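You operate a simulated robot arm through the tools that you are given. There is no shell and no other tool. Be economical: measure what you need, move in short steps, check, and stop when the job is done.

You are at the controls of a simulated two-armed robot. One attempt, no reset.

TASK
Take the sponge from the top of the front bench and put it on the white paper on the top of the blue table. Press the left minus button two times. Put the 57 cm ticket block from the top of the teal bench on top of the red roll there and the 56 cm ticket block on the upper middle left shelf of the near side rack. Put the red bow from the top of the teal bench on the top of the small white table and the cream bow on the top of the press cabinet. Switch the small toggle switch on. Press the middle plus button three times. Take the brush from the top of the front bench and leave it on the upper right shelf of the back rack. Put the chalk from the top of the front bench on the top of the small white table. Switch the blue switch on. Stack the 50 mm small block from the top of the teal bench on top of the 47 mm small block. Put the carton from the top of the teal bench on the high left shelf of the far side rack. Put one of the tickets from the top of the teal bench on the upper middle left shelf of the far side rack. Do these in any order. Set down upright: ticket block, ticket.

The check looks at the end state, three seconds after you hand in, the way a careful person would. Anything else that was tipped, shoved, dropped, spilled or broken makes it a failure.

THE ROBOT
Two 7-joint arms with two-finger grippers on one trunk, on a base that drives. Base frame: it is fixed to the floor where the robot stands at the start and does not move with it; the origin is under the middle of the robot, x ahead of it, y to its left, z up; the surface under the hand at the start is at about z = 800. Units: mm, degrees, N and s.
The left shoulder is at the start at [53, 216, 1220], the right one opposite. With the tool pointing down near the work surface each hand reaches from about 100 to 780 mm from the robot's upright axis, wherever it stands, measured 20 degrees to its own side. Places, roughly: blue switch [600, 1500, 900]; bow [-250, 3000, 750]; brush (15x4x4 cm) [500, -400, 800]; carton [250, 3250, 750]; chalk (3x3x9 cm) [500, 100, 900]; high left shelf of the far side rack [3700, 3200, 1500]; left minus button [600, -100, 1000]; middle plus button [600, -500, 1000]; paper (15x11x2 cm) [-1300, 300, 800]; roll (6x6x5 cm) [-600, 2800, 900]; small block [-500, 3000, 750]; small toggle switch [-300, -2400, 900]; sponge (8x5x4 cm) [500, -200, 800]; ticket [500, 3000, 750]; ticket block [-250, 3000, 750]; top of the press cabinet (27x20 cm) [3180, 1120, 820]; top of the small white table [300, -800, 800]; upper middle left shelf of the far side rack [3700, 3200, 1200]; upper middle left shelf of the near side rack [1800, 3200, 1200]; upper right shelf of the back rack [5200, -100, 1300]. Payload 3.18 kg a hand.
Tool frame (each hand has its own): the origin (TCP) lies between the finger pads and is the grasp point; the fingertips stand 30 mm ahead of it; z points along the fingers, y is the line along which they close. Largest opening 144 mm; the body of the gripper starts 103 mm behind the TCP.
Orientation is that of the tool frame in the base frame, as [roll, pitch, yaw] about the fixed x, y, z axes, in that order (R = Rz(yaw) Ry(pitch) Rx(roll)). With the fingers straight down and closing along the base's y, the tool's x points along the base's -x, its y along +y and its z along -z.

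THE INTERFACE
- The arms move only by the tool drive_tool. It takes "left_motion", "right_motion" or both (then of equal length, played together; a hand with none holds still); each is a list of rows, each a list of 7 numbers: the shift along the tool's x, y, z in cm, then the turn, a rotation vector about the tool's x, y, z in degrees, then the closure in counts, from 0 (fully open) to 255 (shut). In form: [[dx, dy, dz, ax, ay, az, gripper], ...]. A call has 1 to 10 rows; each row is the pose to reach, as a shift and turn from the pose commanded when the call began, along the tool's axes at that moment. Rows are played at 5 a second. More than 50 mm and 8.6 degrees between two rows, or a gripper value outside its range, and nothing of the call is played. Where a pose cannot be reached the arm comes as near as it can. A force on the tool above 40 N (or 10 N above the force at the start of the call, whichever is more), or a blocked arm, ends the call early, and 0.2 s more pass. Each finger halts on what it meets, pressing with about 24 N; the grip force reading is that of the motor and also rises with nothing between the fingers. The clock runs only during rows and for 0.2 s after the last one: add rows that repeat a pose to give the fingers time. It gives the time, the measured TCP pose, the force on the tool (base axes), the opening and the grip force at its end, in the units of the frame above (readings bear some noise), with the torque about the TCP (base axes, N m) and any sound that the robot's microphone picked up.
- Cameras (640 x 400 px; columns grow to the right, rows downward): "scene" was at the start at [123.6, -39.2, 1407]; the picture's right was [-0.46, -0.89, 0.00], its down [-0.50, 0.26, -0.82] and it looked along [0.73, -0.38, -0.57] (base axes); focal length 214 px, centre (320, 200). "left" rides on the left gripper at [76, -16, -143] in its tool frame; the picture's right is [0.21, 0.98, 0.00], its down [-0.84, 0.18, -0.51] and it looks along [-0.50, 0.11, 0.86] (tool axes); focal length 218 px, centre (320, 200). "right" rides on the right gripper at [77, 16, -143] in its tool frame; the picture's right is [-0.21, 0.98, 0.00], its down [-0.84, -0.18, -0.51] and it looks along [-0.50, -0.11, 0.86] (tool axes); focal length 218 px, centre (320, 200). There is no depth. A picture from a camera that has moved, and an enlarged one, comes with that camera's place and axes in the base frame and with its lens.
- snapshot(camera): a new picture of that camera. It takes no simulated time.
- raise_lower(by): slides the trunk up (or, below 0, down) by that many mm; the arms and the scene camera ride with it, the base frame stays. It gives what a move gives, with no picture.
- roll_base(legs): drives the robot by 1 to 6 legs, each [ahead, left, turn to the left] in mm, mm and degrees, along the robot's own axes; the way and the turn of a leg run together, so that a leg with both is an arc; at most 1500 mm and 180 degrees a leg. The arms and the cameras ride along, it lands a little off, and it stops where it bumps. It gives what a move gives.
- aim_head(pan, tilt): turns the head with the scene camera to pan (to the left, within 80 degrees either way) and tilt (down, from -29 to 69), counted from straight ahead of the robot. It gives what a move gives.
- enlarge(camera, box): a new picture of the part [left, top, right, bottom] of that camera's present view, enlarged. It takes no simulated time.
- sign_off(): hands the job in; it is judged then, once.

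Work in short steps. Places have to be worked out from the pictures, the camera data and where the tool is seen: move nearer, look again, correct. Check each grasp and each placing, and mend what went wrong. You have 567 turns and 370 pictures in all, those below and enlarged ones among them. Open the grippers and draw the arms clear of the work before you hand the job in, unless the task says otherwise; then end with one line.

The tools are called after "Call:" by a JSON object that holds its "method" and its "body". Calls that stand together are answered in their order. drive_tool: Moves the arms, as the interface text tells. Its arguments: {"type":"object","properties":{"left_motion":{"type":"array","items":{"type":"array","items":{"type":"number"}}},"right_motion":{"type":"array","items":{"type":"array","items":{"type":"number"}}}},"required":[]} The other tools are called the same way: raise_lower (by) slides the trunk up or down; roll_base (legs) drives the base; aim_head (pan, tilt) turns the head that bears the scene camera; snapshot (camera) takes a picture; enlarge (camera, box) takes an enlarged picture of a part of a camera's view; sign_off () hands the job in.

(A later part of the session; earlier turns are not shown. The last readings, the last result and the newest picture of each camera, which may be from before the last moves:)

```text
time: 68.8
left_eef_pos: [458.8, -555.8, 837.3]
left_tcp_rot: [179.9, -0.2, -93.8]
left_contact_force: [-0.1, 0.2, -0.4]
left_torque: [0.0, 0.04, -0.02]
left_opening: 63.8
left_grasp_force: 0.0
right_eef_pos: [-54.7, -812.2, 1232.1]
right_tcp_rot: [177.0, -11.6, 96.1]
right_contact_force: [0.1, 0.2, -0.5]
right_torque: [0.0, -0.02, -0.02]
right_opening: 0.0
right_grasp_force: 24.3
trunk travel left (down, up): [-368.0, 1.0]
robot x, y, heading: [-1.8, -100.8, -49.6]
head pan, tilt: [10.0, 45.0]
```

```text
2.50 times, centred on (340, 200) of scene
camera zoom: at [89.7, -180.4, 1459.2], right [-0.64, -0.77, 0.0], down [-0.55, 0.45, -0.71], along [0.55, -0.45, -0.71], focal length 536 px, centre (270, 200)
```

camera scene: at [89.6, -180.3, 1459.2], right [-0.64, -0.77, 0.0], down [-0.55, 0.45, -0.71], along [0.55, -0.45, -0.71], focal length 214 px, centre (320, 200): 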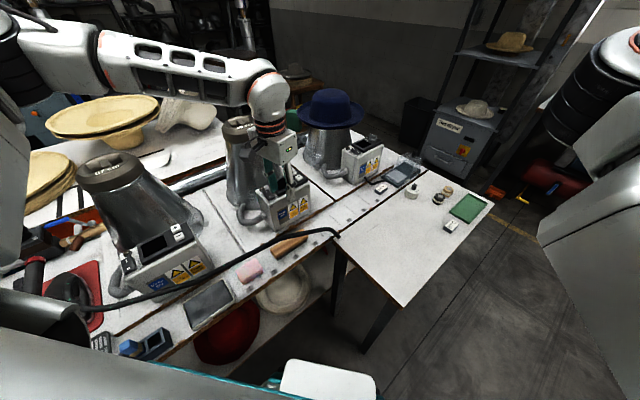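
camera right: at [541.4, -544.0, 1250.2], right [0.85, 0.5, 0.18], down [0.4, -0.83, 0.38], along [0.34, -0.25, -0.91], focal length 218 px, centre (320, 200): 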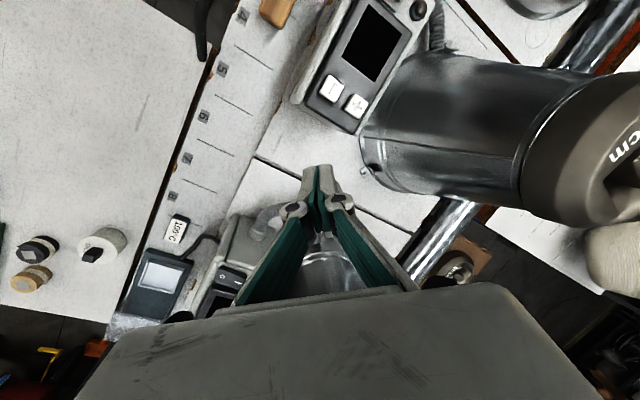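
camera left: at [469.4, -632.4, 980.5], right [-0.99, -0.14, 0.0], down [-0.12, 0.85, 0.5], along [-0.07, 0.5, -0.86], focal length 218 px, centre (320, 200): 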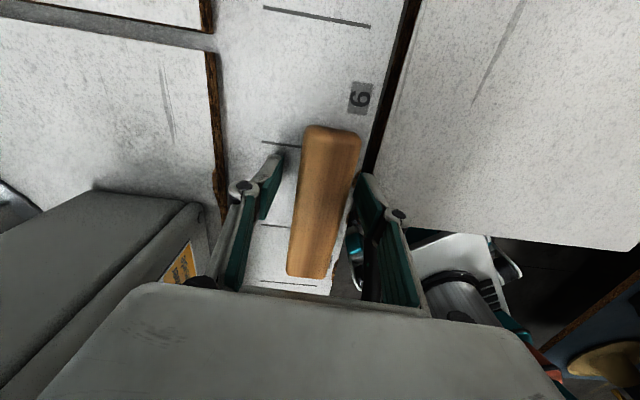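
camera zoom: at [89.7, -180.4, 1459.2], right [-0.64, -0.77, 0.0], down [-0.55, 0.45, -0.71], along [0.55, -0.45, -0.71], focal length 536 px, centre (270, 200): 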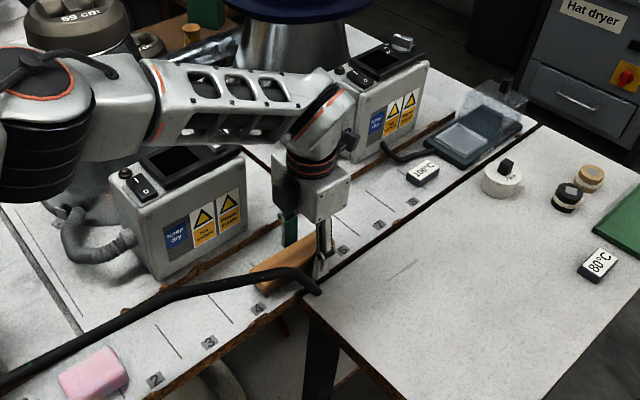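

The brush is between the fingers. I close.

Call:
{"method": "drive_tool", "body": {"left_motion": [[0, 0, 0, 0, 0, 0, 200], [0, 0, 0, 0, 0, 0, 255], [0, 0, 0, 0, 0, 0, 255], [0, 0, 0, 0, 0, 0, 255]]}}

Call:
{"method": "drive_tool", "body": {"left_motion": [[0, 0, -2, 0, 0, 0, 255], [0, 0, -6, 0, 0, 0, 255], [0, 0, -10, 0, 0, 0, 255], [0, 0, -14, 0, 0, 0, 255]]}}

Call:
{"method": "snapshot", "body": {"camera": "left"}}

```text
time: 69.8
left_eef_pos: [458.3, -555.9, 838.3]
left_tcp_rot: [179.8, -0.2, -93.8]
left_contact_force: [-0.8, 0.3, 0.2]
left_torque: [-0.03, 0.0, 0.06]
left_opening: 38.6
left_grasp_force: 24.1
right_eef_pos: [-55.7, -812.1, 1232.8]
right_tcp_rot: [177.0, -11.7, 96.1]
right_contact_force: [-0.1, -0.2, -0.3]
right_torque: [0.0, 0.0, 0.03]
right_opening: 0.1
right_grasp_force: 23.4
trunk travel left (down, up): [-368.0, 1.0]
robot x, y, heading: [-0.5, -101.0, -49.4]
head pan, tilt: [10.0, 45.0]
```

```text
time: 70.8
left_eef_pos: [460.7, -555.7, 975.9]
left_tcp_rot: [179.9, -0.3, -93.8]
left_contact_force: [-0.4, 0.1, -1.5]
left_torque: [-0.04, -0.03, 0.01]
left_opening: 38.8
left_grasp_force: 23.8
right_eef_pos: [-55.1, -811.6, 1231.6]
right_tcp_rot: [176.8, -11.7, 96.1]
right_contact_force: [-0.3, 0.5, 0.4]
right_torque: [-0.03, -0.03, -0.03]
right_opening: 0.1
right_grasp_force: 23.6
trunk travel left (down, up): [-368.0, 1.0]
robot x, y, heading: [2.4, -97.5, -49.2]
head pan, tilt: [10.0, 45.0]
```

```text
308 pictures are left
camera left: at [472.1, -631.8, 1119.8], right [-0.99, -0.14, 0.0], down [-0.12, 0.86, 0.5], along [-0.07, 0.5, -0.86], focal length 218 px, centre (320, 200)
```

left: 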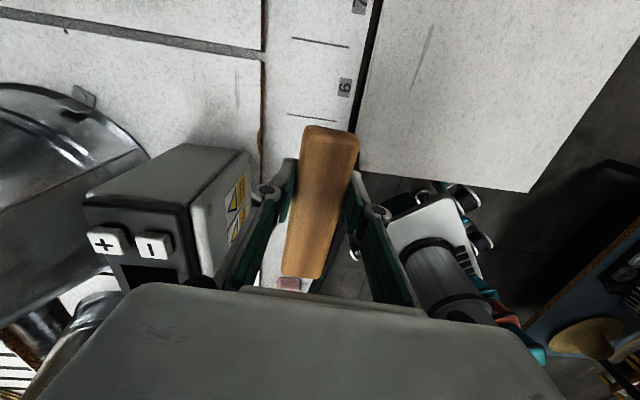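

The brush grasp works. But the left arm is the capable one, so I set the brush back down here (clear of the hose) and do the nearby chalk and sponge first.

Call:
{"method": "drive_tool", "body": {"left_motion": [[0, -0.5, 4, 0, 0, 0, 255], [0, -0.8, 8, 0, 0, 0, 255], [0, -0.8, 12, 0, 0, 0, 255], [0, -0.8, 13.9, 0, 0, 0, 255], [0, -0.8, 13.9, 0, 0, 0, 160], [0, -0.8, 13.9, 0, 0, 0, 140], [0, -0.8, 10, 0, 0, 0, 140], [0, -0.8, 5, 0, 0, 0, 140], [0, -0.8, 0, 0, 0, 0, 140], [0, -0.8, -5, 0, 0, 0, 140]]}}

Call:
{"method": "snapshot", "body": {"camera": "left"}}

```text
time: 73.0
left_eef_pos: [467.5, -552.5, 1028.6]
left_tcp_rot: [179.9, -0.3, -93.8]
left_contact_force: [0.8, 0.7, 0.8]
left_torque: [-0.04, 0.0, 0.01]
left_opening: 64.7
left_grasp_force: 0.0
right_eef_pos: [-56.2, -812.5, 1233.5]
right_tcp_rot: [177.0, -11.7, 96.2]
right_contact_force: [-0.1, 0.0, -0.2]
right_torque: [-0.02, -0.04, 0.0]
right_opening: 0.2
right_grasp_force: 23.4
trunk travel left (down, up): [-368.0, 1.0]
robot x, y, heading: [-0.8, -102.9, -49.5]
head pan, tilt: [10.0, 45.0]
```

```text
307 pictures are left
camera left: at [479.0, -628.7, 1171.8], right [-0.99, -0.14, 0.0], down [-0.12, 0.85, 0.5], along [-0.07, 0.5, -0.86], focal length 218 px, centre (320, 200)
```

left: 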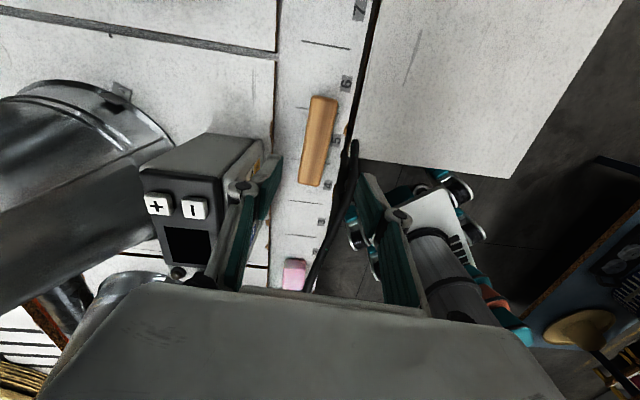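

The brush is down safely. I retract the left hand up and back while returning yaw to 180, then turn the base left to face the bench.

Call:
{"method": "drive_tool", "body": {"left_motion": [[-0.5, 0.5, -2.5, 0, 0, 8, 140], [-1.5, 2, -5, 0, 0, 16, 120], [-3, 4, -8, 0, 0, 24, 100], [-5, 6, -11, 0, 0, 32, 80], [-7, 8, -14, 0, 0, 40, 60], [-9, 10, -17, 0, 0, 48, 40], [-11, 12, -17, 0, 0, 56, 20], [-12, 14, -17, 0, 0, 64, 0], [-13, 15.3, -17, 0, 0, 72, 0], [-13, 15.3, -17, 0, 0, 80, 0]]}}

Call:
{"method": "roll_base", "body": {"legs": [[0, 0, 49]]}}

Call:
{"method": "aim_head", "body": {"pan": 5, "tilt": 55}}

Call:
{"method": "snapshot", "body": {"camera": "scene"}}

Call:
{"method": "snapshot", "body": {"camera": "left"}}

```text
time: 75.2
left_eef_pos: [324.2, -414.7, 1198.4]
left_tcp_rot: [-179.7, -0.1, -173.9]
left_contact_force: [1.2, 0.5, -0.1]
left_torque: [0.01, 0.02, -0.01]
left_opening: 144.2
left_grasp_force: 0.0
right_eef_pos: [-55.3, -812.7, 1231.7]
right_tcp_rot: [176.8, -11.7, 96.0]
right_contact_force: [-0.6, 0.2, -0.3]
right_torque: [-0.01, -0.02, 0.0]
right_opening: 0.0
right_grasp_force: 23.9
trunk travel left (down, up): [-368.0, 1.0]
robot x, y, heading: [0.6, -97.8, -49.2]
head pan, tilt: [10.0, 45.0]
```

```text
time: 77.9
left_eef_pos: [449.8, -53.4, 1198.2]
left_tcp_rot: [-179.6, -0.1, -124.0]
left_contact_force: [0.3, -0.3, 0.5]
left_torque: [0.0, -0.02, 0.0]
left_opening: 143.8
left_grasp_force: 0.1
right_eef_pos: [507.8, -600.7, 1231.9]
right_tcp_rot: [177.0, -11.7, 145.9]
right_contact_force: [0.1, 0.8, 0.9]
right_torque: [-0.03, 0.0, 0.02]
right_opening: 0.0
right_grasp_force: 23.7
trunk travel left (down, up): [-368.0, 1.0]
robot x, y, heading: [0.5, -96.6, 0.5]
head pan, tilt: [10.0, 45.0]
```

```text
time: 78.6
left_eef_pos: [449.8, -54.6, 1197.7]
left_tcp_rot: [-179.7, 0.0, -124.0]
left_contact_force: [0.4, 0.1, -0.6]
left_torque: [0.0, -0.01, -0.02]
left_opening: 143.8
left_grasp_force: 0.1
right_eef_pos: [508.3, -600.8, 1232.5]
right_tcp_rot: [176.9, -11.8, 145.8]
right_contact_force: [0.5, 0.6, 0.6]
right_torque: [0.01, 0.01, 0.01]
right_opening: 0.1
right_grasp_force: 23.9
trunk travel left (down, up): [-368.0, 1.0]
robot x, y, heading: [0.5, -97.3, 0.5]
head pan, tilt: [5.0, 55.0]
```

```text
306 pictures are left
camera scene: at [113.0, -90.7, 1445.8], right [0.09, -1.0, 0.0], down [-0.82, -0.08, -0.57], along [0.57, 0.05, -0.82], focal length 214 px, centre (320, 200)
```

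scene: 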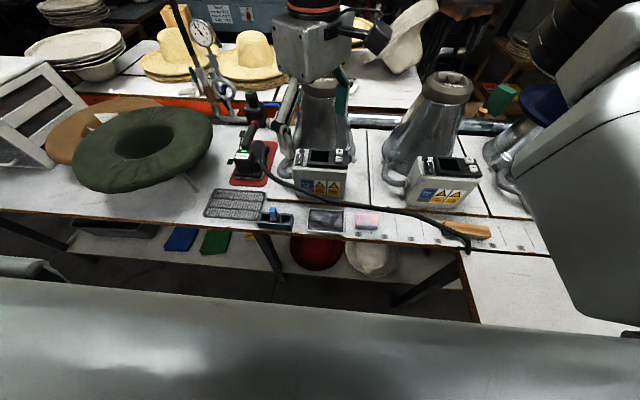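

```text
305 pictures are left
camera left: at [419.3, -125.9, 1340.0], right [-0.93, 0.37, 0.0], down [0.32, 0.8, 0.5], along [0.19, 0.47, -0.86], focal length 218 px, centre (320, 200)
```

left: 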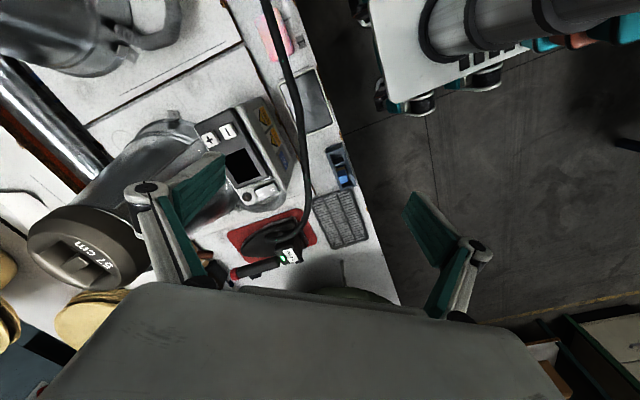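

I rotate the left hand back to yaw ≈180 over the chalk tray for a close look.

Call:
{"method": "drive_tool", "body": {"left_motion": [[0, 0, 1, 0, 0, 8, 60], [0.5, 1, 2, 0, 0, 16, 100], [1.5, 2, 4, 0, 0, 24, 100], [3, 4, 6, 0, 0, 32, 100], [5, 6, 8, 0, 0, 40, 100], [7, 8, 10, 0, 0, 48, 100], [9, 10, 12, 0, 0, 56, 100], [9, 10, 12, 0, 0, 56, 100]]}}

Call:
{"method": "snapshot", "body": {"camera": "left"}}

Call:
{"method": "enlarge", "body": {"camera": "scene", "box": [200, 150, 400, 275]}}

```text
time: 80.4
left_eef_pos: [318.8, -71.4, 1077.3]
left_tcp_rot: [-179.7, 0.1, 179.9]
left_contact_force: [-0.7, 0.5, 0.0]
left_torque: [-0.01, 0.02, 0.02]
left_opening: 87.4
left_grasp_force: 0.1
right_eef_pos: [507.8, -600.3, 1231.6]
right_tcp_rot: [177.0, -11.6, 145.9]
right_contact_force: [0.4, -0.6, -0.7]
right_torque: [-0.01, 0.04, 0.0]
right_opening: 0.1
right_grasp_force: 24.5
trunk travel left (down, up): [-368.0, 1.0]
robot x, y, heading: [1.4, -101.5, 0.5]
head pan, tilt: [5.0, 55.0]
```

```text
304 pictures are left
camera left: at [240.0, -87.0, 1219.9], right [-0.21, 0.98, -0.01], down [0.84, 0.18, 0.51], along [0.5, 0.1, -0.86], focal length 218 px, centre (320, 200)
```

left: 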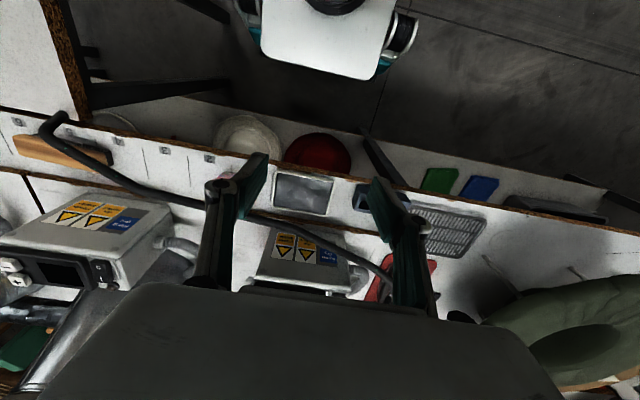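

```text
3.20 times, centred on (300, 212) of scene
camera zoom: at [113.2, -90.3, 1445.8], right [0.09, -1.0, 0.0], down [-0.82, -0.08, -0.57], along [0.57, 0.05, -0.82], focal length 686 px, centre (384, 160)
```

zoom: 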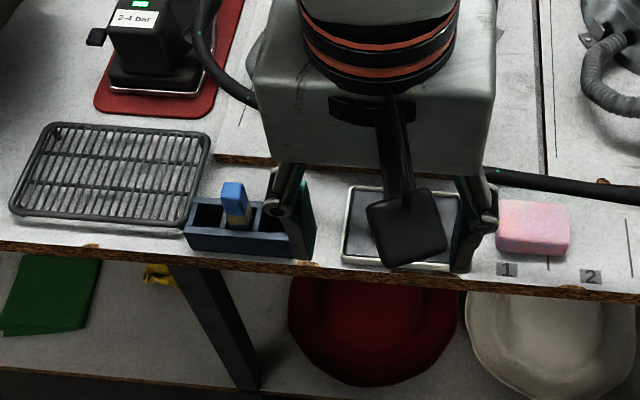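

The chalk leans in the middle cell of the tray. I move the hand to hover above (447, 88).

Call:
{"method": "drive_tool", "body": {"left_motion": [[-2, 3.2, 0, 0, 0, 0, 120], [-4.5, 6.4, 1, 0, 0, 0, 140], [-7.5, 9.6, 2, 0, 0, 0, 140], [-10, 12.8, 4, 0, 0, 0, 140], [-12.8, 15.9, 6, 0, 0, 0, 140], [-12.8, 15.9, 7.7, 0, 0, 0, 140], [-12.8, 15.9, 7.7, 0, 0, 0, 140]]}}

Call:
{"method": "snapshot", "body": {"camera": "left"}}

Call:
{"method": "enlarge", "body": {"camera": "scene", "box": [220, 170, 320, 235]}}

```text
time: 82.0
left_eef_pos: [445.0, 88.5, 1001.2]
left_tcp_rot: [-179.7, 0.1, -180.0]
left_contact_force: [-0.5, 0.7, -0.3]
left_torque: [-0.04, 0.0, 0.0]
left_opening: 64.5
left_grasp_force: 0.0
right_eef_pos: [508.6, -600.7, 1232.3]
right_tcp_rot: [177.0, -11.7, 145.8]
right_contact_force: [0.2, 0.8, 0.4]
right_torque: [0.03, -0.01, -0.01]
right_opening: 0.0
right_grasp_force: 24.1
trunk travel left (down, up): [-368.0, 1.0]
robot x, y, heading: [0.3, -99.9, 0.5]
head pan, tilt: [5.0, 55.0]
```

```text
302 pictures are left
camera left: at [368.7, 72.3, 1142.9], right [-0.21, 0.98, -0.01], down [0.84, 0.18, 0.51], along [0.5, 0.1, -0.86], focal length 218 px, centre (320, 200)
```

left: 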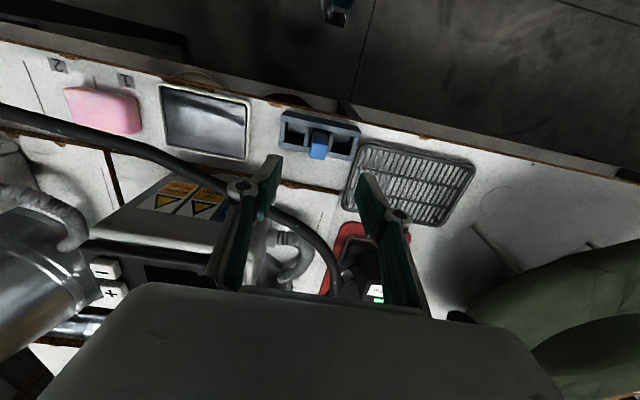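

```text
6.15 times, centred on (270, 202) of scene
camera zoom: at [113.0, -90.3, 1445.8], right [0.09, -1.0, 0.0], down [-0.82, -0.08, -0.57], along [0.57, 0.05, -0.82], focal length 1320 px, centre (628, 185)
```

zoom: 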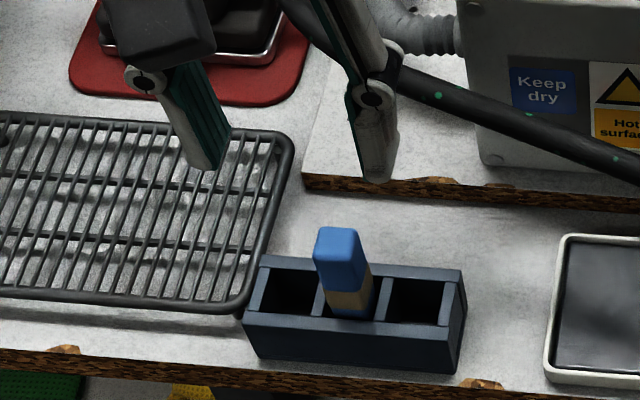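

Chalk top triangulates near (441, 83, 900). I step down to z 935 with that offset and look again.

Call:
{"method": "drive_tool", "body": {"left_motion": [[0.4, -0.5, 2, 0, 0, 0, 140], [0.4, -0.5, 4.5, 0, 0, 0, 140], [0.4, -0.5, 6.5, 0, 0, 0, 140], [0.4, -0.5, 6.5, 0, 0, 0, 140]]}}

Call:
{"method": "snapshot", "body": {"camera": "left"}}

Call:
{"method": "enlarge", "body": {"camera": "scene", "box": [220, 170, 320, 235]}}

```text
time: 83.0
left_eef_pos: [441.3, 81.5, 937.0]
left_tcp_rot: [-179.8, 0.1, 180.0]
left_contact_force: [0.0, -0.1, 0.7]
left_torque: [0.02, -0.03, 0.03]
left_opening: 64.8
left_grasp_force: 0.2
right_eef_pos: [507.8, -601.0, 1232.3]
right_tcp_rot: [176.9, -11.8, 145.8]
right_contact_force: [0.5, 0.3, 0.6]
right_torque: [0.01, -0.01, 0.05]
right_opening: 0.0
right_grasp_force: 23.7
trunk travel left (down, up): [-368.0, 1.0]
robot x, y, heading: [0.9, -98.2, 0.3]
head pan, tilt: [5.0, 55.0]
```

```text
300 pictures are left
camera left: at [364.2, 65.8, 1078.7], right [-0.21, 0.98, 0.0], down [0.84, 0.18, 0.51], along [0.5, 0.1, -0.86], focal length 218 px, centre (320, 200)
```

left: 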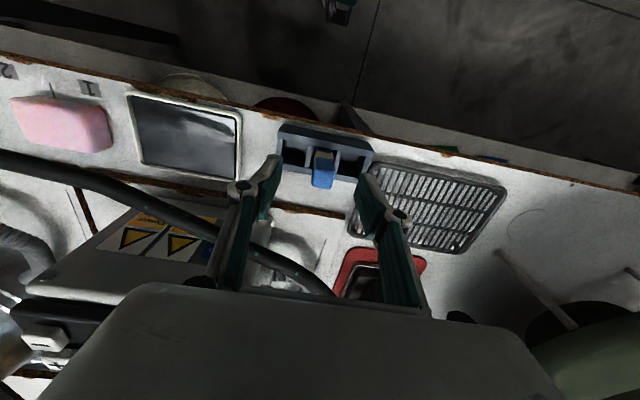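

```text
6.15 times, centred on (270, 202) of scene
camera zoom: at [112.9, -90.6, 1445.8], right [0.09, -1.0, 0.0], down [-0.82, -0.08, -0.57], along [0.57, 0.05, -0.82], focal length 1320 px, centre (628, 185)
```

zoom: 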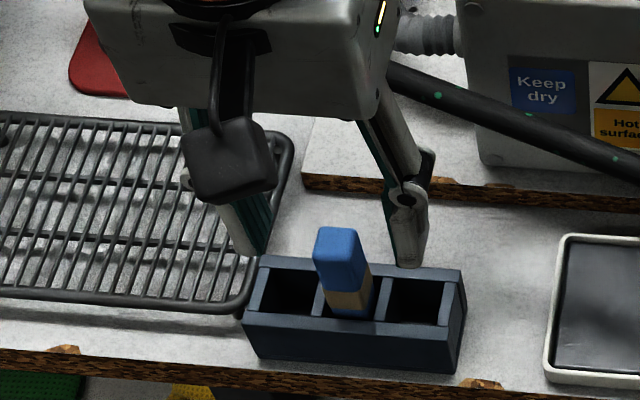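

Alignment is good: chalk at (444, 83). I descend to TCP z≈880 and close on the chalk.

Call:
{"method": "drive_tool", "body": {"left_motion": [[-0.3, 0.2, 2, 0, 0, 0, 140], [-0.3, 0.2, 4, 0, 0, 0, 140], [-0.3, 0.2, 5.5, 0, 0, 0, 140], [-0.3, 0.2, 5.5, 0, 0, 0, 180], [-0.3, 0.2, 5.5, 0, 0, 0, 255], [-0.3, 0.2, 5.5, 0, 0, 0, 255], [-0.3, 0.2, 5.5, 0, 0, 0, 255]]}}

Call:
{"method": "snapshot", "body": {"camera": "left"}}

Call:
{"method": "enlarge", "body": {"camera": "scene", "box": [220, 170, 320, 235]}}

```text
time: 84.6
left_eef_pos: [445.0, 83.3, 880.6]
left_tcp_rot: [-179.7, 0.1, -180.0]
left_contact_force: [0.3, 0.0, 0.1]
left_torque: [-0.01, -0.05, -0.01]
left_opening: 19.3
left_grasp_force: 24.1
right_eef_pos: [508.6, -600.3, 1230.9]
right_tcp_rot: [176.9, -11.6, 145.9]
right_contact_force: [-0.3, -0.3, 0.1]
right_torque: [0.03, 0.03, -0.02]
right_opening: 0.0
right_grasp_force: 23.5
trunk travel left (down, up): [-368.0, 1.0]
robot x, y, heading: [2.1, -100.1, 0.2]
head pan, tilt: [5.0, 55.0]
```

```text
298 pictures are left
camera left: at [367.1, 67.8, 1022.2], right [-0.21, 0.98, 0.0], down [0.84, 0.18, 0.51], along [0.5, 0.1, -0.86], focal length 218 px, centre (320, 200)
```

left: 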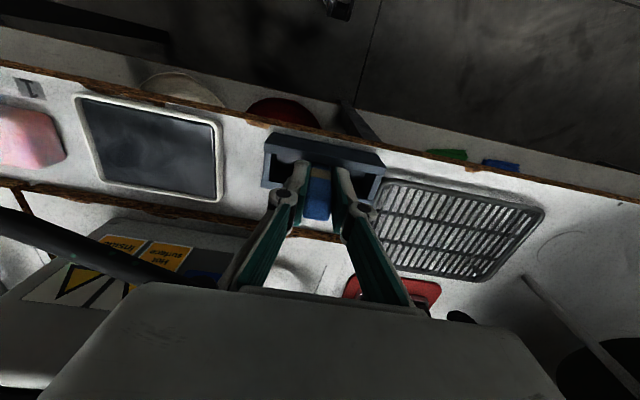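

```text
6.15 times, centred on (270, 202) of scene
camera zoom: at [113.1, -90.6, 1445.8], right [0.09, -1.0, 0.0], down [-0.82, -0.08, -0.57], along [0.57, 0.05, -0.82], focal length 1320 px, centre (628, 185)
```

zoom: 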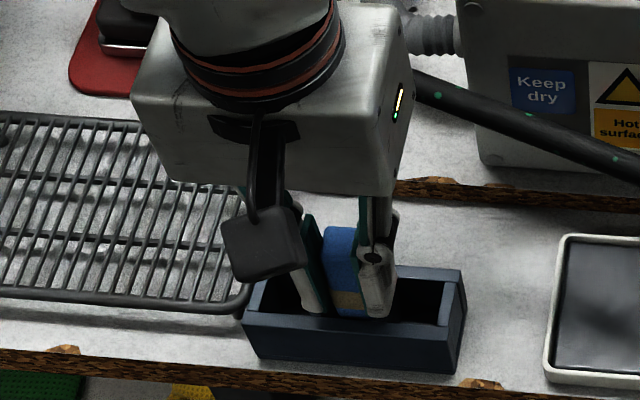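

Gripped at 19 mm. I lift straight up and check that the tray stays in place.

Call:
{"method": "drive_tool", "body": {"left_motion": [[0, 0, -2, 0, 0, 0, 255], [0, 0, -5, 0, 0, 0, 255], [0, 0, -8, 0, 0, 0, 255], [0, 0, -12, 0, 0, 0, 255], [0, 0, -16, 0, 0, 0, 255], [0, 0, -20, 0, 0, 0, 255], [2, 0, -24, 0, 0, 0, 255]]}}

Call:
{"method": "snapshot", "body": {"camera": "scene"}}

Call:
{"method": "snapshot", "body": {"camera": "left"}}

```text
time: 86.2
left_eef_pos: [421.4, 83.4, 1120.0]
left_tcp_rot: [-179.7, 0.0, 180.0]
left_contact_force: [-0.6, 0.2, -0.7]
left_torque: [0.01, -0.06, 0.0]
left_opening: 19.3
left_grasp_force: 24.7
right_eef_pos: [507.0, -599.1, 1232.9]
right_tcp_rot: [176.9, -11.7, 145.9]
right_contact_force: [-0.2, 0.4, 0.1]
right_torque: [-0.02, -0.06, -0.01]
right_opening: 0.1
right_grasp_force: 24.1
trunk travel left (down, up): [-368.0, 1.0]
robot x, y, heading: [-1.1, -98.1, 0.2]
head pan, tilt: [5.0, 55.0]
```

```text
296 pictures are left
camera scene: at [111.6, -90.5, 1445.9], right [0.09, -1.0, 0.0], down [-0.81, -0.08, -0.57], along [0.57, 0.05, -0.82], focal length 214 px, centre (320, 200)
```

scene: 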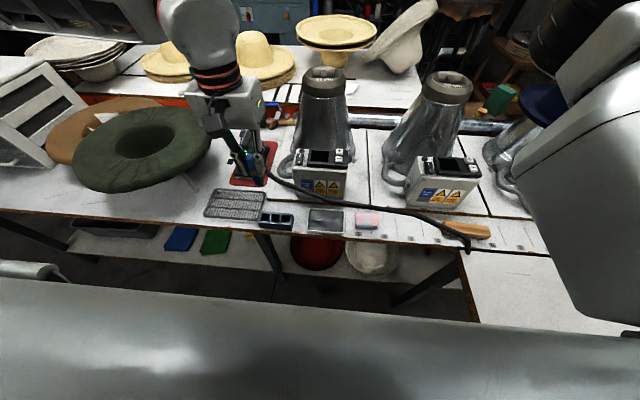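

```text
295 pictures are left
camera left: at [343.5, 67.5, 1262.1], right [-0.21, 0.98, 0.0], down [0.84, 0.18, 0.51], along [0.5, 0.1, -0.86], focal length 218 px, centre (320, 200)
```

left: 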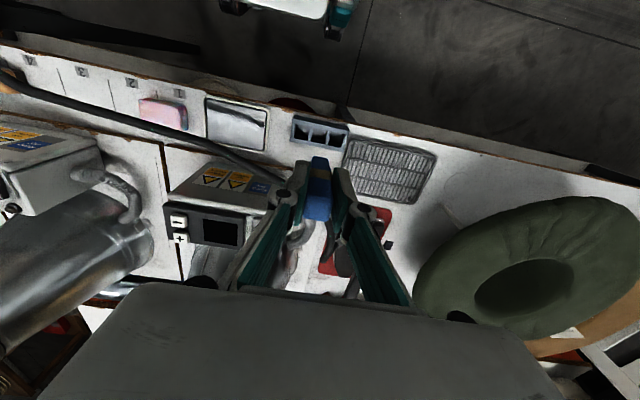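

The chalk is held and the tray is in place. I turn right 75° toward the small white table.

Call:
{"method": "roll_base", "body": {"legs": [[0, 0, -75]]}}

Call:
{"method": "aim_head", "body": {"pan": 5, "tilt": 50}}

Call:
{"method": "snapshot", "body": {"camera": "scene"}}

Call:
{"method": "snapshot", "body": {"camera": "left"}}

```text
time: 89.9
left_eef_pos: [278.7, -465.4, 1118.5]
left_tcp_rot: [-179.8, 0.1, 104.1]
left_contact_force: [-0.5, 0.7, -0.4]
left_torque: [-0.02, 0.01, -0.02]
left_opening: 19.6
left_grasp_force: 24.7
right_eef_pos: [-362.1, -717.4, 1232.8]
right_tcp_rot: [176.9, -11.6, 70.0]
right_contact_force: [0.5, 0.1, 0.5]
right_torque: [0.03, 0.0, 0.03]
right_opening: 0.3
right_grasp_force: 23.9
trunk travel left (down, up): [-368.0, 1.0]
robot x, y, heading: [1.3, -99.1, -75.6]
head pan, tilt: [5.0, 55.0]
```

```text
time: 90.5
left_eef_pos: [277.9, -465.5, 1118.8]
left_tcp_rot: [-179.6, 0.1, 104.2]
left_contact_force: [-0.3, -0.5, 0.0]
left_torque: [-0.03, -0.03, 0.01]
left_opening: 19.3
left_grasp_force: 23.9
right_eef_pos: [-363.4, -715.8, 1231.4]
right_tcp_rot: [177.0, -11.7, 69.9]
right_contact_force: [0.2, -0.6, -0.7]
right_torque: [0.04, -0.03, 0.0]
right_opening: 0.0
right_grasp_force: 23.7
trunk travel left (down, up): [-368.0, 1.0]
robot x, y, heading: [-2.0, -99.9, -75.7]
head pan, tilt: [5.0, 50.0]
```

```text
294 pictures are left
camera scene: at [36.2, -209.7, 1452.3], right [-0.94, -0.33, 0.0], down [-0.26, 0.72, -0.64], along [0.21, -0.61, -0.77], focal length 214 px, centre (320, 200)
```

scene: 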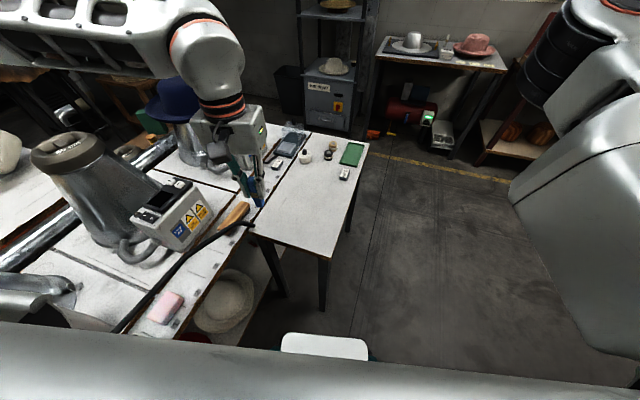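

```text
293 pictures are left
camera left: at [244.5, -394.5, 1261.4], right [0.9, 0.44, 0.0], down [0.38, -0.77, 0.51], along [0.22, -0.46, -0.86], focal length 218 px, centre (320, 200)
```

left: 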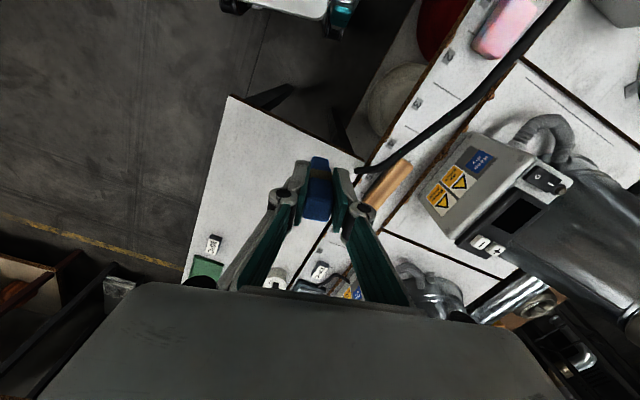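

The table spans about x 100–410, y −500 to −1140, with items only at the far end. I take the chalk above (260, -650).

Call:
{"method": "drive_tool", "body": {"left_motion": [[-2.9, -1, 2, 0, 0, 0, 255], [-5.8, -2.1, 5, 0, 0, 0, 255], [-8.7, -3.1, 8, 0, 0, 0, 255], [-11.7, -4.2, 11, 0, 0, 0, 255], [-14.6, -5.2, 14, 0, 0, 0, 255], [-17.5, -6.3, 17, 0, 0, 0, 255], [-17.5, -6.3, 20, 0, 0, 0, 255], [-17.5, -6.3, 22, 0, 0, 0, 255], [-17.5, -6.3, 22, 0, 0, 0, 255]]}}

Call:
{"method": "enlarge", "body": {"camera": "scene", "box": [210, 110, 370, 260]}}

Call:
{"method": "snapshot", "body": {"camera": "left"}}

```text
time: 92.5
left_eef_pos: [261.0, -650.4, 899.1]
left_tcp_rot: [-179.7, 0.2, 104.2]
left_contact_force: [0.4, 0.6, 0.8]
left_torque: [0.01, -0.01, 0.01]
left_opening: 19.4
left_grasp_force: 24.3
right_eef_pos: [-360.9, -715.6, 1232.8]
right_tcp_rot: [177.0, -11.7, 70.0]
right_contact_force: [-0.1, 0.6, 0.6]
right_torque: [0.03, 0.01, 0.02]
right_opening: 0.0
right_grasp_force: 24.0
trunk travel left (down, up): [-368.0, 1.0]
robot x, y, heading: [0.1, -98.5, -75.4]
head pan, tilt: [5.0, 50.0]
```

```text
2.67 times, centred on (290, 185) of scene
camera zoom: at [36.4, -209.3, 1452.3], right [-0.94, -0.33, 0.0], down [-0.26, 0.72, -0.64], along [0.21, -0.61, -0.77], focal length 572 px, centre (400, 240)
```

zoom: 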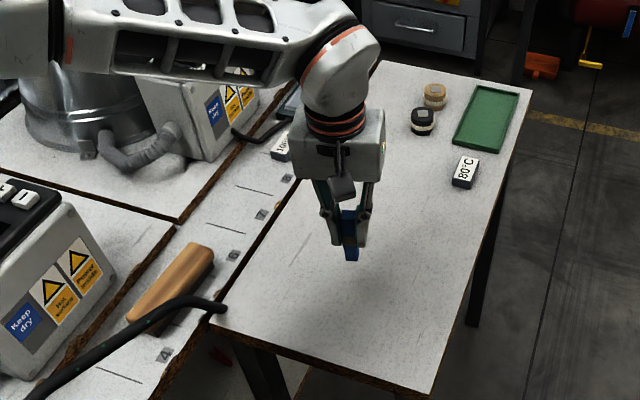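

```text
291 pictures are left
camera left: at [226.5, -579.4, 1042.4], right [0.9, 0.44, -0.01], down [0.38, -0.77, 0.51], along [0.22, -0.46, -0.86], focal length 218 px, centre (320, 200)
```

left: 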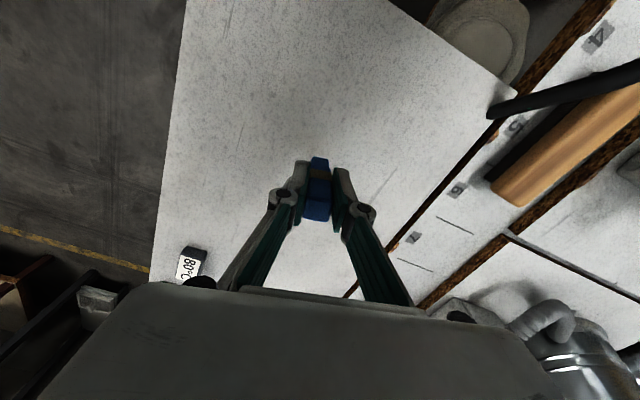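

The chalk is vertical above free table. I lower slowly until it touches.

Call:
{"method": "drive_tool", "body": {"left_motion": [[0, 0, 1.2, 0, 0, 0, 255], [0, 0, 2, 0, 0, 0, 255], [0, 0, 2.3, 0, 0, 0, 255], [0, 0, 2.5, 0, 0, 0, 255], [0, 0, 2.7, 0, 0, 0, 255]]}}

Call:
{"method": "enlarge", "body": {"camera": "scene", "box": [270, 160, 350, 220]}}

```text
time: 93.7
left_eef_pos: [258.9, -652.3, 873.0]
left_tcp_rot: [-179.6, 0.1, 104.1]
left_contact_force: [-0.3, 0.7, 1.7]
left_torque: [0.02, 0.02, 0.0]
left_opening: 19.4
left_grasp_force: 23.6
right_eef_pos: [-363.4, -714.4, 1232.5]
right_tcp_rot: [177.0, -11.7, 70.0]
right_contact_force: [0.0, 0.9, -0.2]
right_torque: [0.02, 0.0, 0.01]
right_opening: 0.0
right_grasp_force: 23.9
trunk travel left (down, up): [-368.0, 1.0]
robot x, y, heading: [1.1, -100.1, -75.7]
head pan, tilt: [5.0, 50.0]
```

```text
6.67 times, centred on (310, 190) of scene
camera zoom: at [36.2, -209.4, 1452.3], right [-0.94, -0.33, 0.0], down [-0.26, 0.72, -0.64], along [0.21, -0.61, -0.77], focal length 1430 px, centre (387, 267)
```

zoom: 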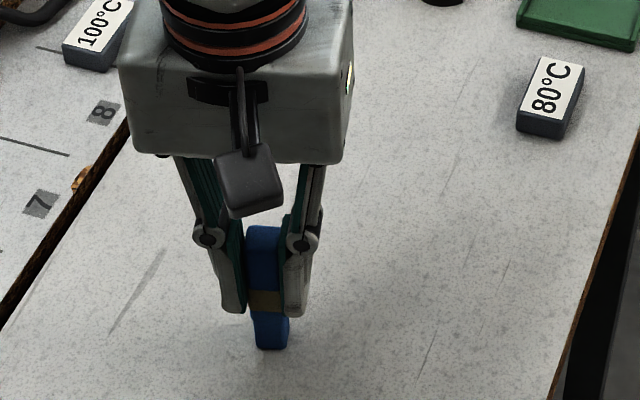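

Nearly touching. A few more millimetres.

Call:
{"method": "drive_tool", "body": {"left_motion": [[0, 0, 0.1, 0, 0, 0, 255], [0, 0, 0.2, 0, 0, 0, 255], [0, 0, 0.3, 0, 0, 0, 255], [0, 0, 0.4, 0, 0, 0, 255]]}}

```text
time: 94.7
left_eef_pos: [259.5, -651.7, 871.4]
left_tcp_rot: [-179.6, 0.4, 104.2]
left_contact_force: [3.1, 3.0, 26.9]
left_torque: [0.04, -0.23, -0.01]
left_opening: 19.8
left_grasp_force: 24.5
right_eef_pos: [-364.1, -713.0, 1233.6]
right_tcp_rot: [177.0, -11.7, 69.9]
right_contact_force: [0.6, -0.5, -0.5]
right_torque: [-0.01, 0.01, -0.02]
right_opening: 0.1
right_grasp_force: 24.5
trunk travel left (down, up): [-368.0, 1.0]
robot x, y, heading: [0.1, -98.6, -75.6]
head pan, tilt: [5.0, 50.0]
```

Contact is firm. I relieve 2 mm, open slowly, and lift away.

Call:
{"method": "drive_tool", "body": {"left_motion": [[0, 0, -0.25, 0, 0, 0, 255], [0, 0, -0.25, 0, 0, 0, 215], [0, 0, -0.25, 0, 0, 0, 180], [0, 0, -0.25, 0, 0, 0, 150], [0, 0, -2, 0, 0, 0, 150], [0, 0, -6, 0, 0, 0, 150], [0, 0, -10, 0, 0, 0, 150], [0, 0, -14, 0, 0, 0, 150]]}}

Call:
{"method": "enlarge", "body": {"camera": "scene", "box": [240, 150, 360, 240]}}

```text
time: 96.5
left_eef_pos: [261.0, -648.7, 1007.6]
left_tcp_rot: [-179.7, 0.2, 104.2]
left_contact_force: [0.3, -0.4, -0.1]
left_torque: [0.0, 0.03, -0.01]
left_opening: 59.1
left_grasp_force: 0.1
right_eef_pos: [-362.6, -714.9, 1232.4]
right_tcp_rot: [176.9, -11.7, 70.0]
right_contact_force: [0.0, -0.4, -0.1]
right_torque: [-0.03, -0.04, 0.0]
right_opening: 0.0
right_grasp_force: 23.6
trunk travel left (down, up): [-368.0, 1.0]
robot x, y, heading: [-1.5, -100.1, -75.5]
head pan, tilt: [5.0, 50.0]
```

```text
4.44 times, centred on (300, 195) of scene
camera zoom: at [35.8, -209.0, 1452.4], right [-0.94, -0.33, 0.0], down [-0.25, 0.72, -0.64], along [0.21, -0.61, -0.77], focal length 953 px, centre (409, 222)
```

zoom: 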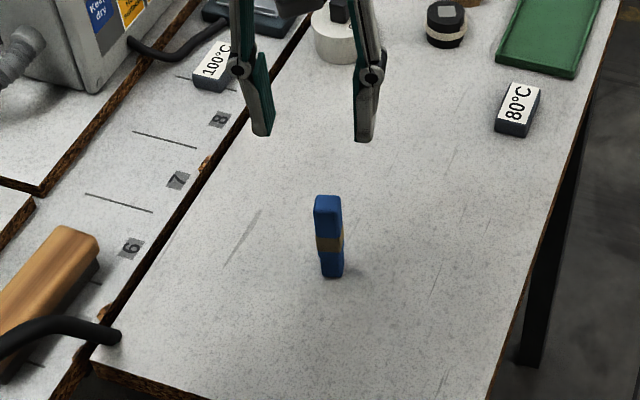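

The chalk is standing on the table. Next the sponge, approaching under the hose with a 45° forward tilt. I retract up and back first, then turn left 50°.

Call:
{"method": "drive_tool", "body": {"left_motion": [[2.5, -0.5, -3, 0, 0, 0, 120], [6, -1, -6, 0, 0, 0, 100], [9, -2, -9, 0, 0, 0, 80], [12, -2.5, -12, 0, 0, 0, 70], [14.7, -3, -14, 0, 0, 0, 70]]}}

Call:
{"method": "roll_base", "body": {"legs": [[0, 0, 50]]}}

Call:
{"method": "snapshot", "body": {"camera": "left"}}

```text
time: 97.7
left_eef_pos: [197.2, -512.5, 1148.7]
left_tcp_rot: [-179.8, 0.2, 104.2]
left_contact_force: [-0.1, -0.6, 0.4]
left_torque: [-0.02, -0.02, 0.0]
left_opening: 104.6
left_grasp_force: 0.1
right_eef_pos: [-363.2, -715.4, 1232.8]
right_tcp_rot: [176.9, -11.7, 70.1]
right_contact_force: [0.0, -0.6, -0.2]
right_torque: [-0.01, 0.01, 0.02]
right_opening: 0.0
right_grasp_force: 24.1
trunk travel left (down, up): [-368.0, 1.0]
robot x, y, heading: [-0.6, -98.0, -75.2]
head pan, tilt: [5.0, 50.0]
```

```text
time: 100.3
left_eef_pos: [441.7, -220.5, 1149.1]
left_tcp_rot: [-179.7, 0.0, 153.4]
left_contact_force: [-0.1, -0.7, 0.7]
left_torque: [-0.03, 0.03, -0.04]
left_opening: 104.2
left_grasp_force: 0.1
right_eef_pos: [228.8, -775.7, 1231.8]
right_tcp_rot: [177.0, -11.7, 119.2]
right_contact_force: [0.2, 0.4, -0.2]
right_torque: [0.03, 0.02, 0.04]
right_opening: 0.0
right_grasp_force: 24.0
trunk travel left (down, up): [-368.0, 1.0]
robot x, y, heading: [1.1, -94.0, -26.3]
head pan, tilt: [5.0, 50.0]
```

```text
288 pictures are left
camera left: at [366.1, -199.5, 1291.4], right [0.25, 0.97, -0.01], down [0.83, -0.21, 0.51], along [0.49, -0.13, -0.86], focal length 218 px, centre (320, 200)
```

left: 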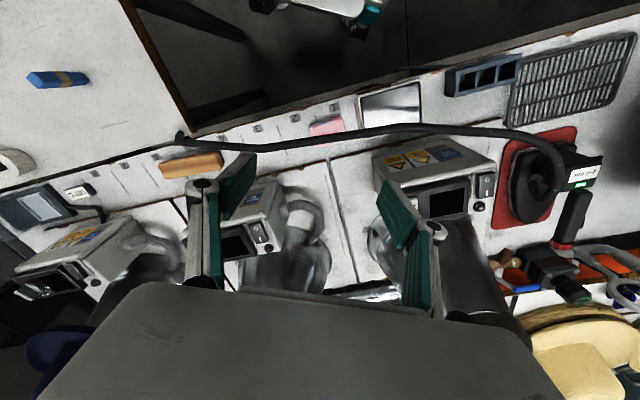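

The sponge is confirmed at (464, -215). I bring the hand back to (330, -214, 960) with yaw 180, then tilt it forward 45°.

Call:
{"method": "drive_tool", "body": {"left_motion": [[1.7, -0.7, 2, 0, 0, -4.5, 70], [3.4, -1.5, 5, 0, 0, -9, 70], [5.1, -2.2, 8, 0, 0, -13.5, 70], [6.9, -3, 11, 0, 0, -18, 70], [8.6, -3.7, 15, 0, 0, -22.5, 70], [10.3, -4.5, 18.9, 0, 0, -27, 70], [10.3, -4.5, 18.9, 0, 0, -27, 70]]}}

Call:
{"method": "drive_tool", "body": {"left_motion": [[0, 0, 0, 0, -7.5, 0, 70], [0, 0, 0, 0, -15, 0, 70], [0, 0, 0, 0, -22.5, 0, 70], [0, 0, 0, 0, -30, 0, 70], [0, 0, 0, 0, -37.5, 0, 70], [0, 0, 0, 0, -45, 0, 70], [0, 0, 0, 0, -45, 0, 70]]}}

Call:
{"method": "snapshot", "body": {"camera": "left"}}

Call:
{"method": "aim_head", "body": {"pan": 20, "tilt": 55}}

Call:
{"method": "snapshot", "body": {"camera": "scene"}}

```text
time: 102.0
left_eef_pos: [330.7, -216.9, 959.3]
left_tcp_rot: [-179.7, -0.1, -179.7]
left_contact_force: [-0.3, -0.8, -0.9]
left_torque: [-0.02, -0.01, 0.0]
left_opening: 104.5
left_grasp_force: 0.0
right_eef_pos: [229.2, -776.2, 1231.8]
right_tcp_rot: [177.0, -11.8, 119.2]
right_contact_force: [-0.2, 0.2, -0.7]
right_torque: [-0.02, -0.01, 0.01]
right_opening: 0.0
right_grasp_force: 24.1
trunk travel left (down, up): [-368.0, 1.0]
robot x, y, heading: [-1.2, -98.6, -26.4]
head pan, tilt: [5.0, 50.0]
```

```text
time: 103.4
left_eef_pos: [376.0, -207.3, 976.6]
left_tcp_rot: [-175.0, 41.9, -167.1]
left_contact_force: [-0.7, 0.1, 0.2]
left_torque: [-0.01, 0.02, 0.0]
left_opening: 104.7
left_grasp_force: 0.2
right_eef_pos: [229.7, -777.6, 1231.8]
right_tcp_rot: [176.9, -11.9, 119.2]
right_contact_force: [-0.2, -0.4, -1.0]
right_torque: [0.02, 0.02, 0.05]
right_opening: 0.1
right_grasp_force: 23.6
trunk travel left (down, up): [-368.0, 1.0]
robot x, y, heading: [-1.7, -101.3, -26.4]
head pan, tilt: [5.0, 50.0]
stopped in row 7 (left hand): the arm was blocked; the commanded pose is now the measured one
```

```text
287 pictures are left
camera left: at [227.2, -245.0, 1031.8], right [-0.31, 0.93, -0.2], down [0.24, 0.29, 0.93], along [0.92, 0.24, -0.32], focal length 218 px, centre (320, 200)
```

left: 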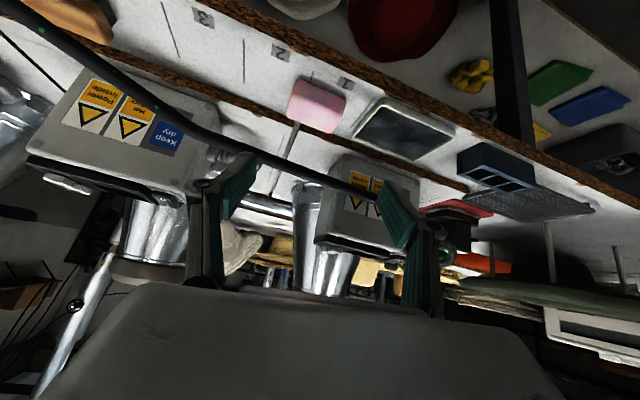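

```text
time: 104.1
left_eef_pos: [375.9, -208.0, 977.6]
left_tcp_rot: [-174.7, 41.8, -167.0]
left_contact_force: [0.4, 0.1, -0.3]
left_torque: [0.02, -0.03, -0.01]
left_opening: 104.4
left_grasp_force: 0.1
right_eef_pos: [230.4, -776.9, 1231.5]
right_tcp_rot: [176.8, -11.8, 119.2]
right_contact_force: [-0.1, 0.4, 0.8]
right_torque: [0.0, -0.03, -0.01]
right_opening: 0.0
right_grasp_force: 24.0
trunk travel left (down, up): [-368.0, 1.0]
robot x, y, heading: [-1.6, -98.0, -26.2]
head pan, tilt: [20.0, 55.0]
```

```text
286 pictures are left
camera scene: at [109.0, -123.5, 1445.8], right [-0.11, -0.99, 0.0], down [-0.81, 0.09, -0.57], along [0.57, -0.06, -0.82], focal length 214 px, centre (320, 200)
```

scene: 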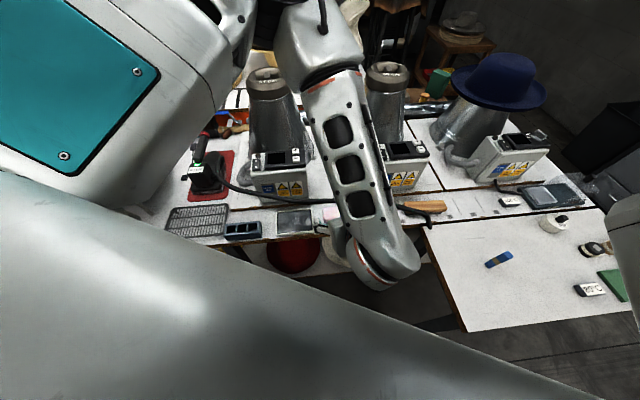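

The chalk is still upright (perspective check agrees). The hand is too close to the body for this tilt, so I back the base 200 mm away from the bench.

Call:
{"method": "roll_base", "body": {"legs": [[-179, -89, 0]]}}

Call:
{"method": "drive_tool", "body": {"left_motion": [[-2, 0, 0, 0, 0, 0, 70], [-4, 0, 1, -1, 0, 3, 70], [-6, 0, 2, -2, -1, 6, 70], [-8, 0, 3, -3, -2, 9, 70]]}}

Call:
{"method": "snapshot", "body": {"camera": "left"}}

```text
time: 105.7
left_eef_pos: [177.3, -209.8, 976.8]
left_tcp_rot: [-174.8, 41.8, -167.1]
left_contact_force: [-0.5, -0.1, -0.2]
left_torque: [-0.02, -0.02, -0.02]
left_opening: 104.4
left_grasp_force: 0.2
right_eef_pos: [31.2, -777.8, 1232.8]
right_tcp_rot: [176.8, -11.8, 119.2]
right_contact_force: [0.1, 0.4, -0.3]
right_torque: [-0.02, 0.0, 0.0]
right_opening: 0.4
right_grasp_force: 24.1
trunk travel left (down, up): [-368.0, 1.0]
robot x, y, heading: [-197.3, -103.9, -26.3]
head pan, tilt: [20.0, 55.0]
```

```text
time: 106.7
left_eef_pos: [257.5, -194.1, 1007.4]
left_tcp_rot: [173.9, 43.8, -179.3]
left_contact_force: [0.4, -0.3, -0.1]
left_torque: [0.02, 0.0, 0.0]
left_opening: 104.4
left_grasp_force: 0.1
right_eef_pos: [32.3, -777.9, 1232.5]
right_tcp_rot: [176.9, -11.8, 119.2]
right_contact_force: [-0.3, 0.0, -0.6]
right_torque: [0.01, -0.02, -0.02]
right_opening: 0.0
right_grasp_force: 23.7
trunk travel left (down, up): [-368.0, 1.0]
robot x, y, heading: [-196.4, -100.3, -26.2]
head pan, tilt: [20.0, 55.0]
```

```text
285 pictures are left
camera left: at [104.5, -226.0, 1055.0], right [-0.23, 0.97, -0.07], down [0.24, 0.13, 0.96], along [0.94, 0.21, -0.27], focal length 218 px, centre (320, 200)
```

left: 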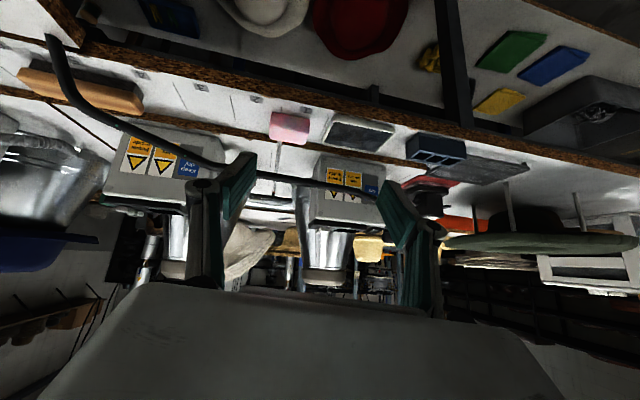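

Better. I level the roll and move down to a pre-grasp pose in front of the bench at (370, -214, 840).

Call:
{"method": "drive_tool", "body": {"left_motion": [[0.7, -0.8, 3.9, 1.5, 0, 0, 70], [1.4, -1.7, 7.8, 3, -0.5, 0, 70], [2.1, -2.5, 11.7, 4.5, -1, 0, 70], [2.8, -3.4, 15.6, 6, -1, 0, 70], [3.5, -4.2, 19.5, 6, -1, 0, 70], [3.5, -4.2, 19.5, 6, -1, 0, 70]]}}

Call:
{"method": "snapshot", "body": {"camera": "left"}}

Call:
{"method": "snapshot", "body": {"camera": "scene"}}

```text
time: 108.1
left_eef_pos: [369.4, -214.0, 840.5]
left_tcp_rot: [179.9, 44.8, -179.5]
left_contact_force: [0.0, -0.1, 0.2]
left_torque: [-0.03, -0.02, -0.02]
left_opening: 104.6
left_grasp_force: 0.1
right_eef_pos: [31.8, -778.6, 1232.1]
right_tcp_rot: [176.9, -11.7, 119.2]
right_contact_force: [-0.1, -0.1, -0.3]
right_torque: [0.02, -0.03, 0.0]
right_opening: 0.0
right_grasp_force: 25.1
trunk travel left (down, up): [-368.0, 1.0]
robot x, y, heading: [-201.7, -104.1, -26.4]
head pan, tilt: [20.0, 55.0]
```

```text
284 pictures are left
camera left: at [214.4, -232.2, 887.6], right [-0.16, 0.98, -0.15], down [0.24, 0.18, 0.95], along [0.96, 0.12, -0.26], focal length 218 px, centre (320, 200)
```

left: 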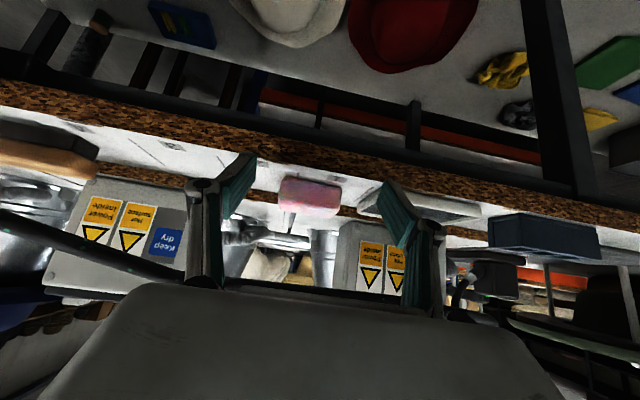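

```text
283 pictures are left
camera scene: at [-88.7, -125.6, 1445.9], right [-0.11, -0.99, 0.0], down [-0.81, 0.09, -0.57], along [0.57, -0.06, -0.82], focal length 214 px, centre (320, 200)
```

scene: 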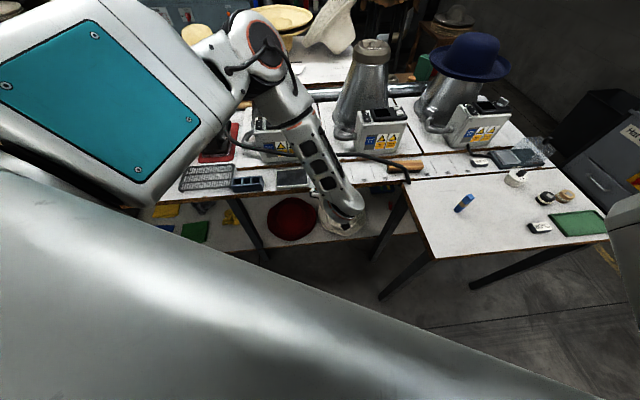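

The sponge lines up between the fingers. I slide forward 96 mm under the hose, horizontally.

Call:
{"method": "drive_tool", "body": {"left_motion": [[-1.7, 0, 1.7, 0, 0, 0, 70], [-3.4, 0, 3.4, 0, 0, 0, 70], [-5.1, 0, 5.1, 0, 0, 0, 70], [-6.8, 0, 6.9, 0, 0, 0, 70], [-6.8, 0, 6.9, 0, 0, 0, 70]]}}

Call:
{"method": "snapshot", "body": {"camera": "left"}}

Call:
{"method": "enlarge", "body": {"camera": "scene", "box": [220, 100, 420, 250]}}

```text
time: 109.3
left_eef_pos: [465.9, -211.7, 839.9]
left_tcp_rot: [179.8, 44.8, -179.5]
left_contact_force: [-0.3, -0.3, -0.1]
left_torque: [-0.03, -0.02, -0.02]
left_opening: 104.5
left_grasp_force: 0.0
right_eef_pos: [32.1, -778.4, 1231.4]
right_tcp_rot: [177.0, -11.8, 119.3]
right_contact_force: [0.4, 0.0, -0.2]
right_torque: [0.03, -0.01, 0.03]
right_opening: 0.0
right_grasp_force: 24.2
trunk travel left (down, up): [-368.0, 1.0]
robot x, y, heading: [-197.6, -101.7, -26.3]
head pan, tilt: [20.0, 55.0]
```

```text
282 pictures are left
camera left: at [310.9, -230.2, 887.6], right [-0.16, 0.98, -0.14], down [0.24, 0.18, 0.95], along [0.96, 0.12, -0.26], focal length 218 px, centre (320, 200)
```

left: 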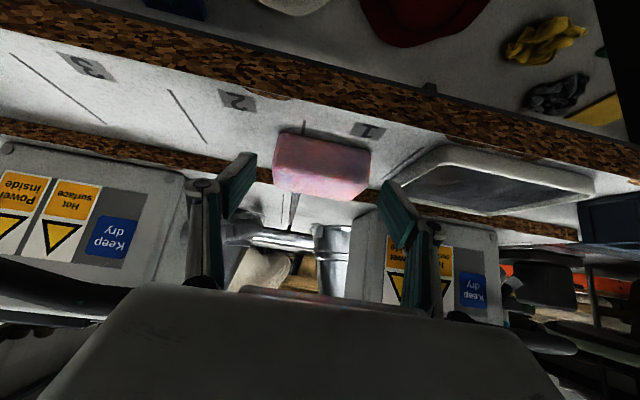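

```text
2.67 times, centred on (320, 175) of scene
camera zoom: at [-88.4, -125.7, 1445.8], right [-0.11, -0.99, 0.0], down [-0.81, 0.09, -0.57], along [0.57, -0.06, -0.82], focal length 572 px, centre (320, 267)
```

zoom: 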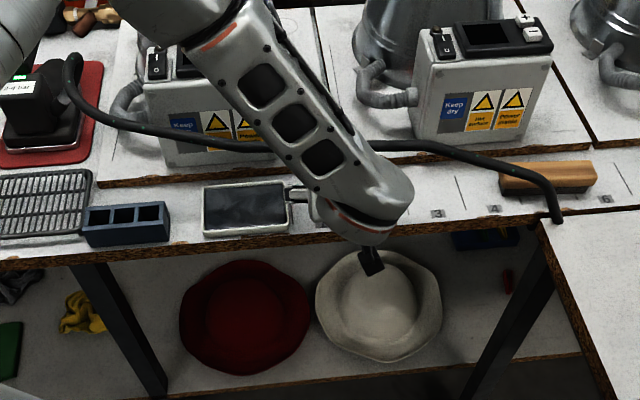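

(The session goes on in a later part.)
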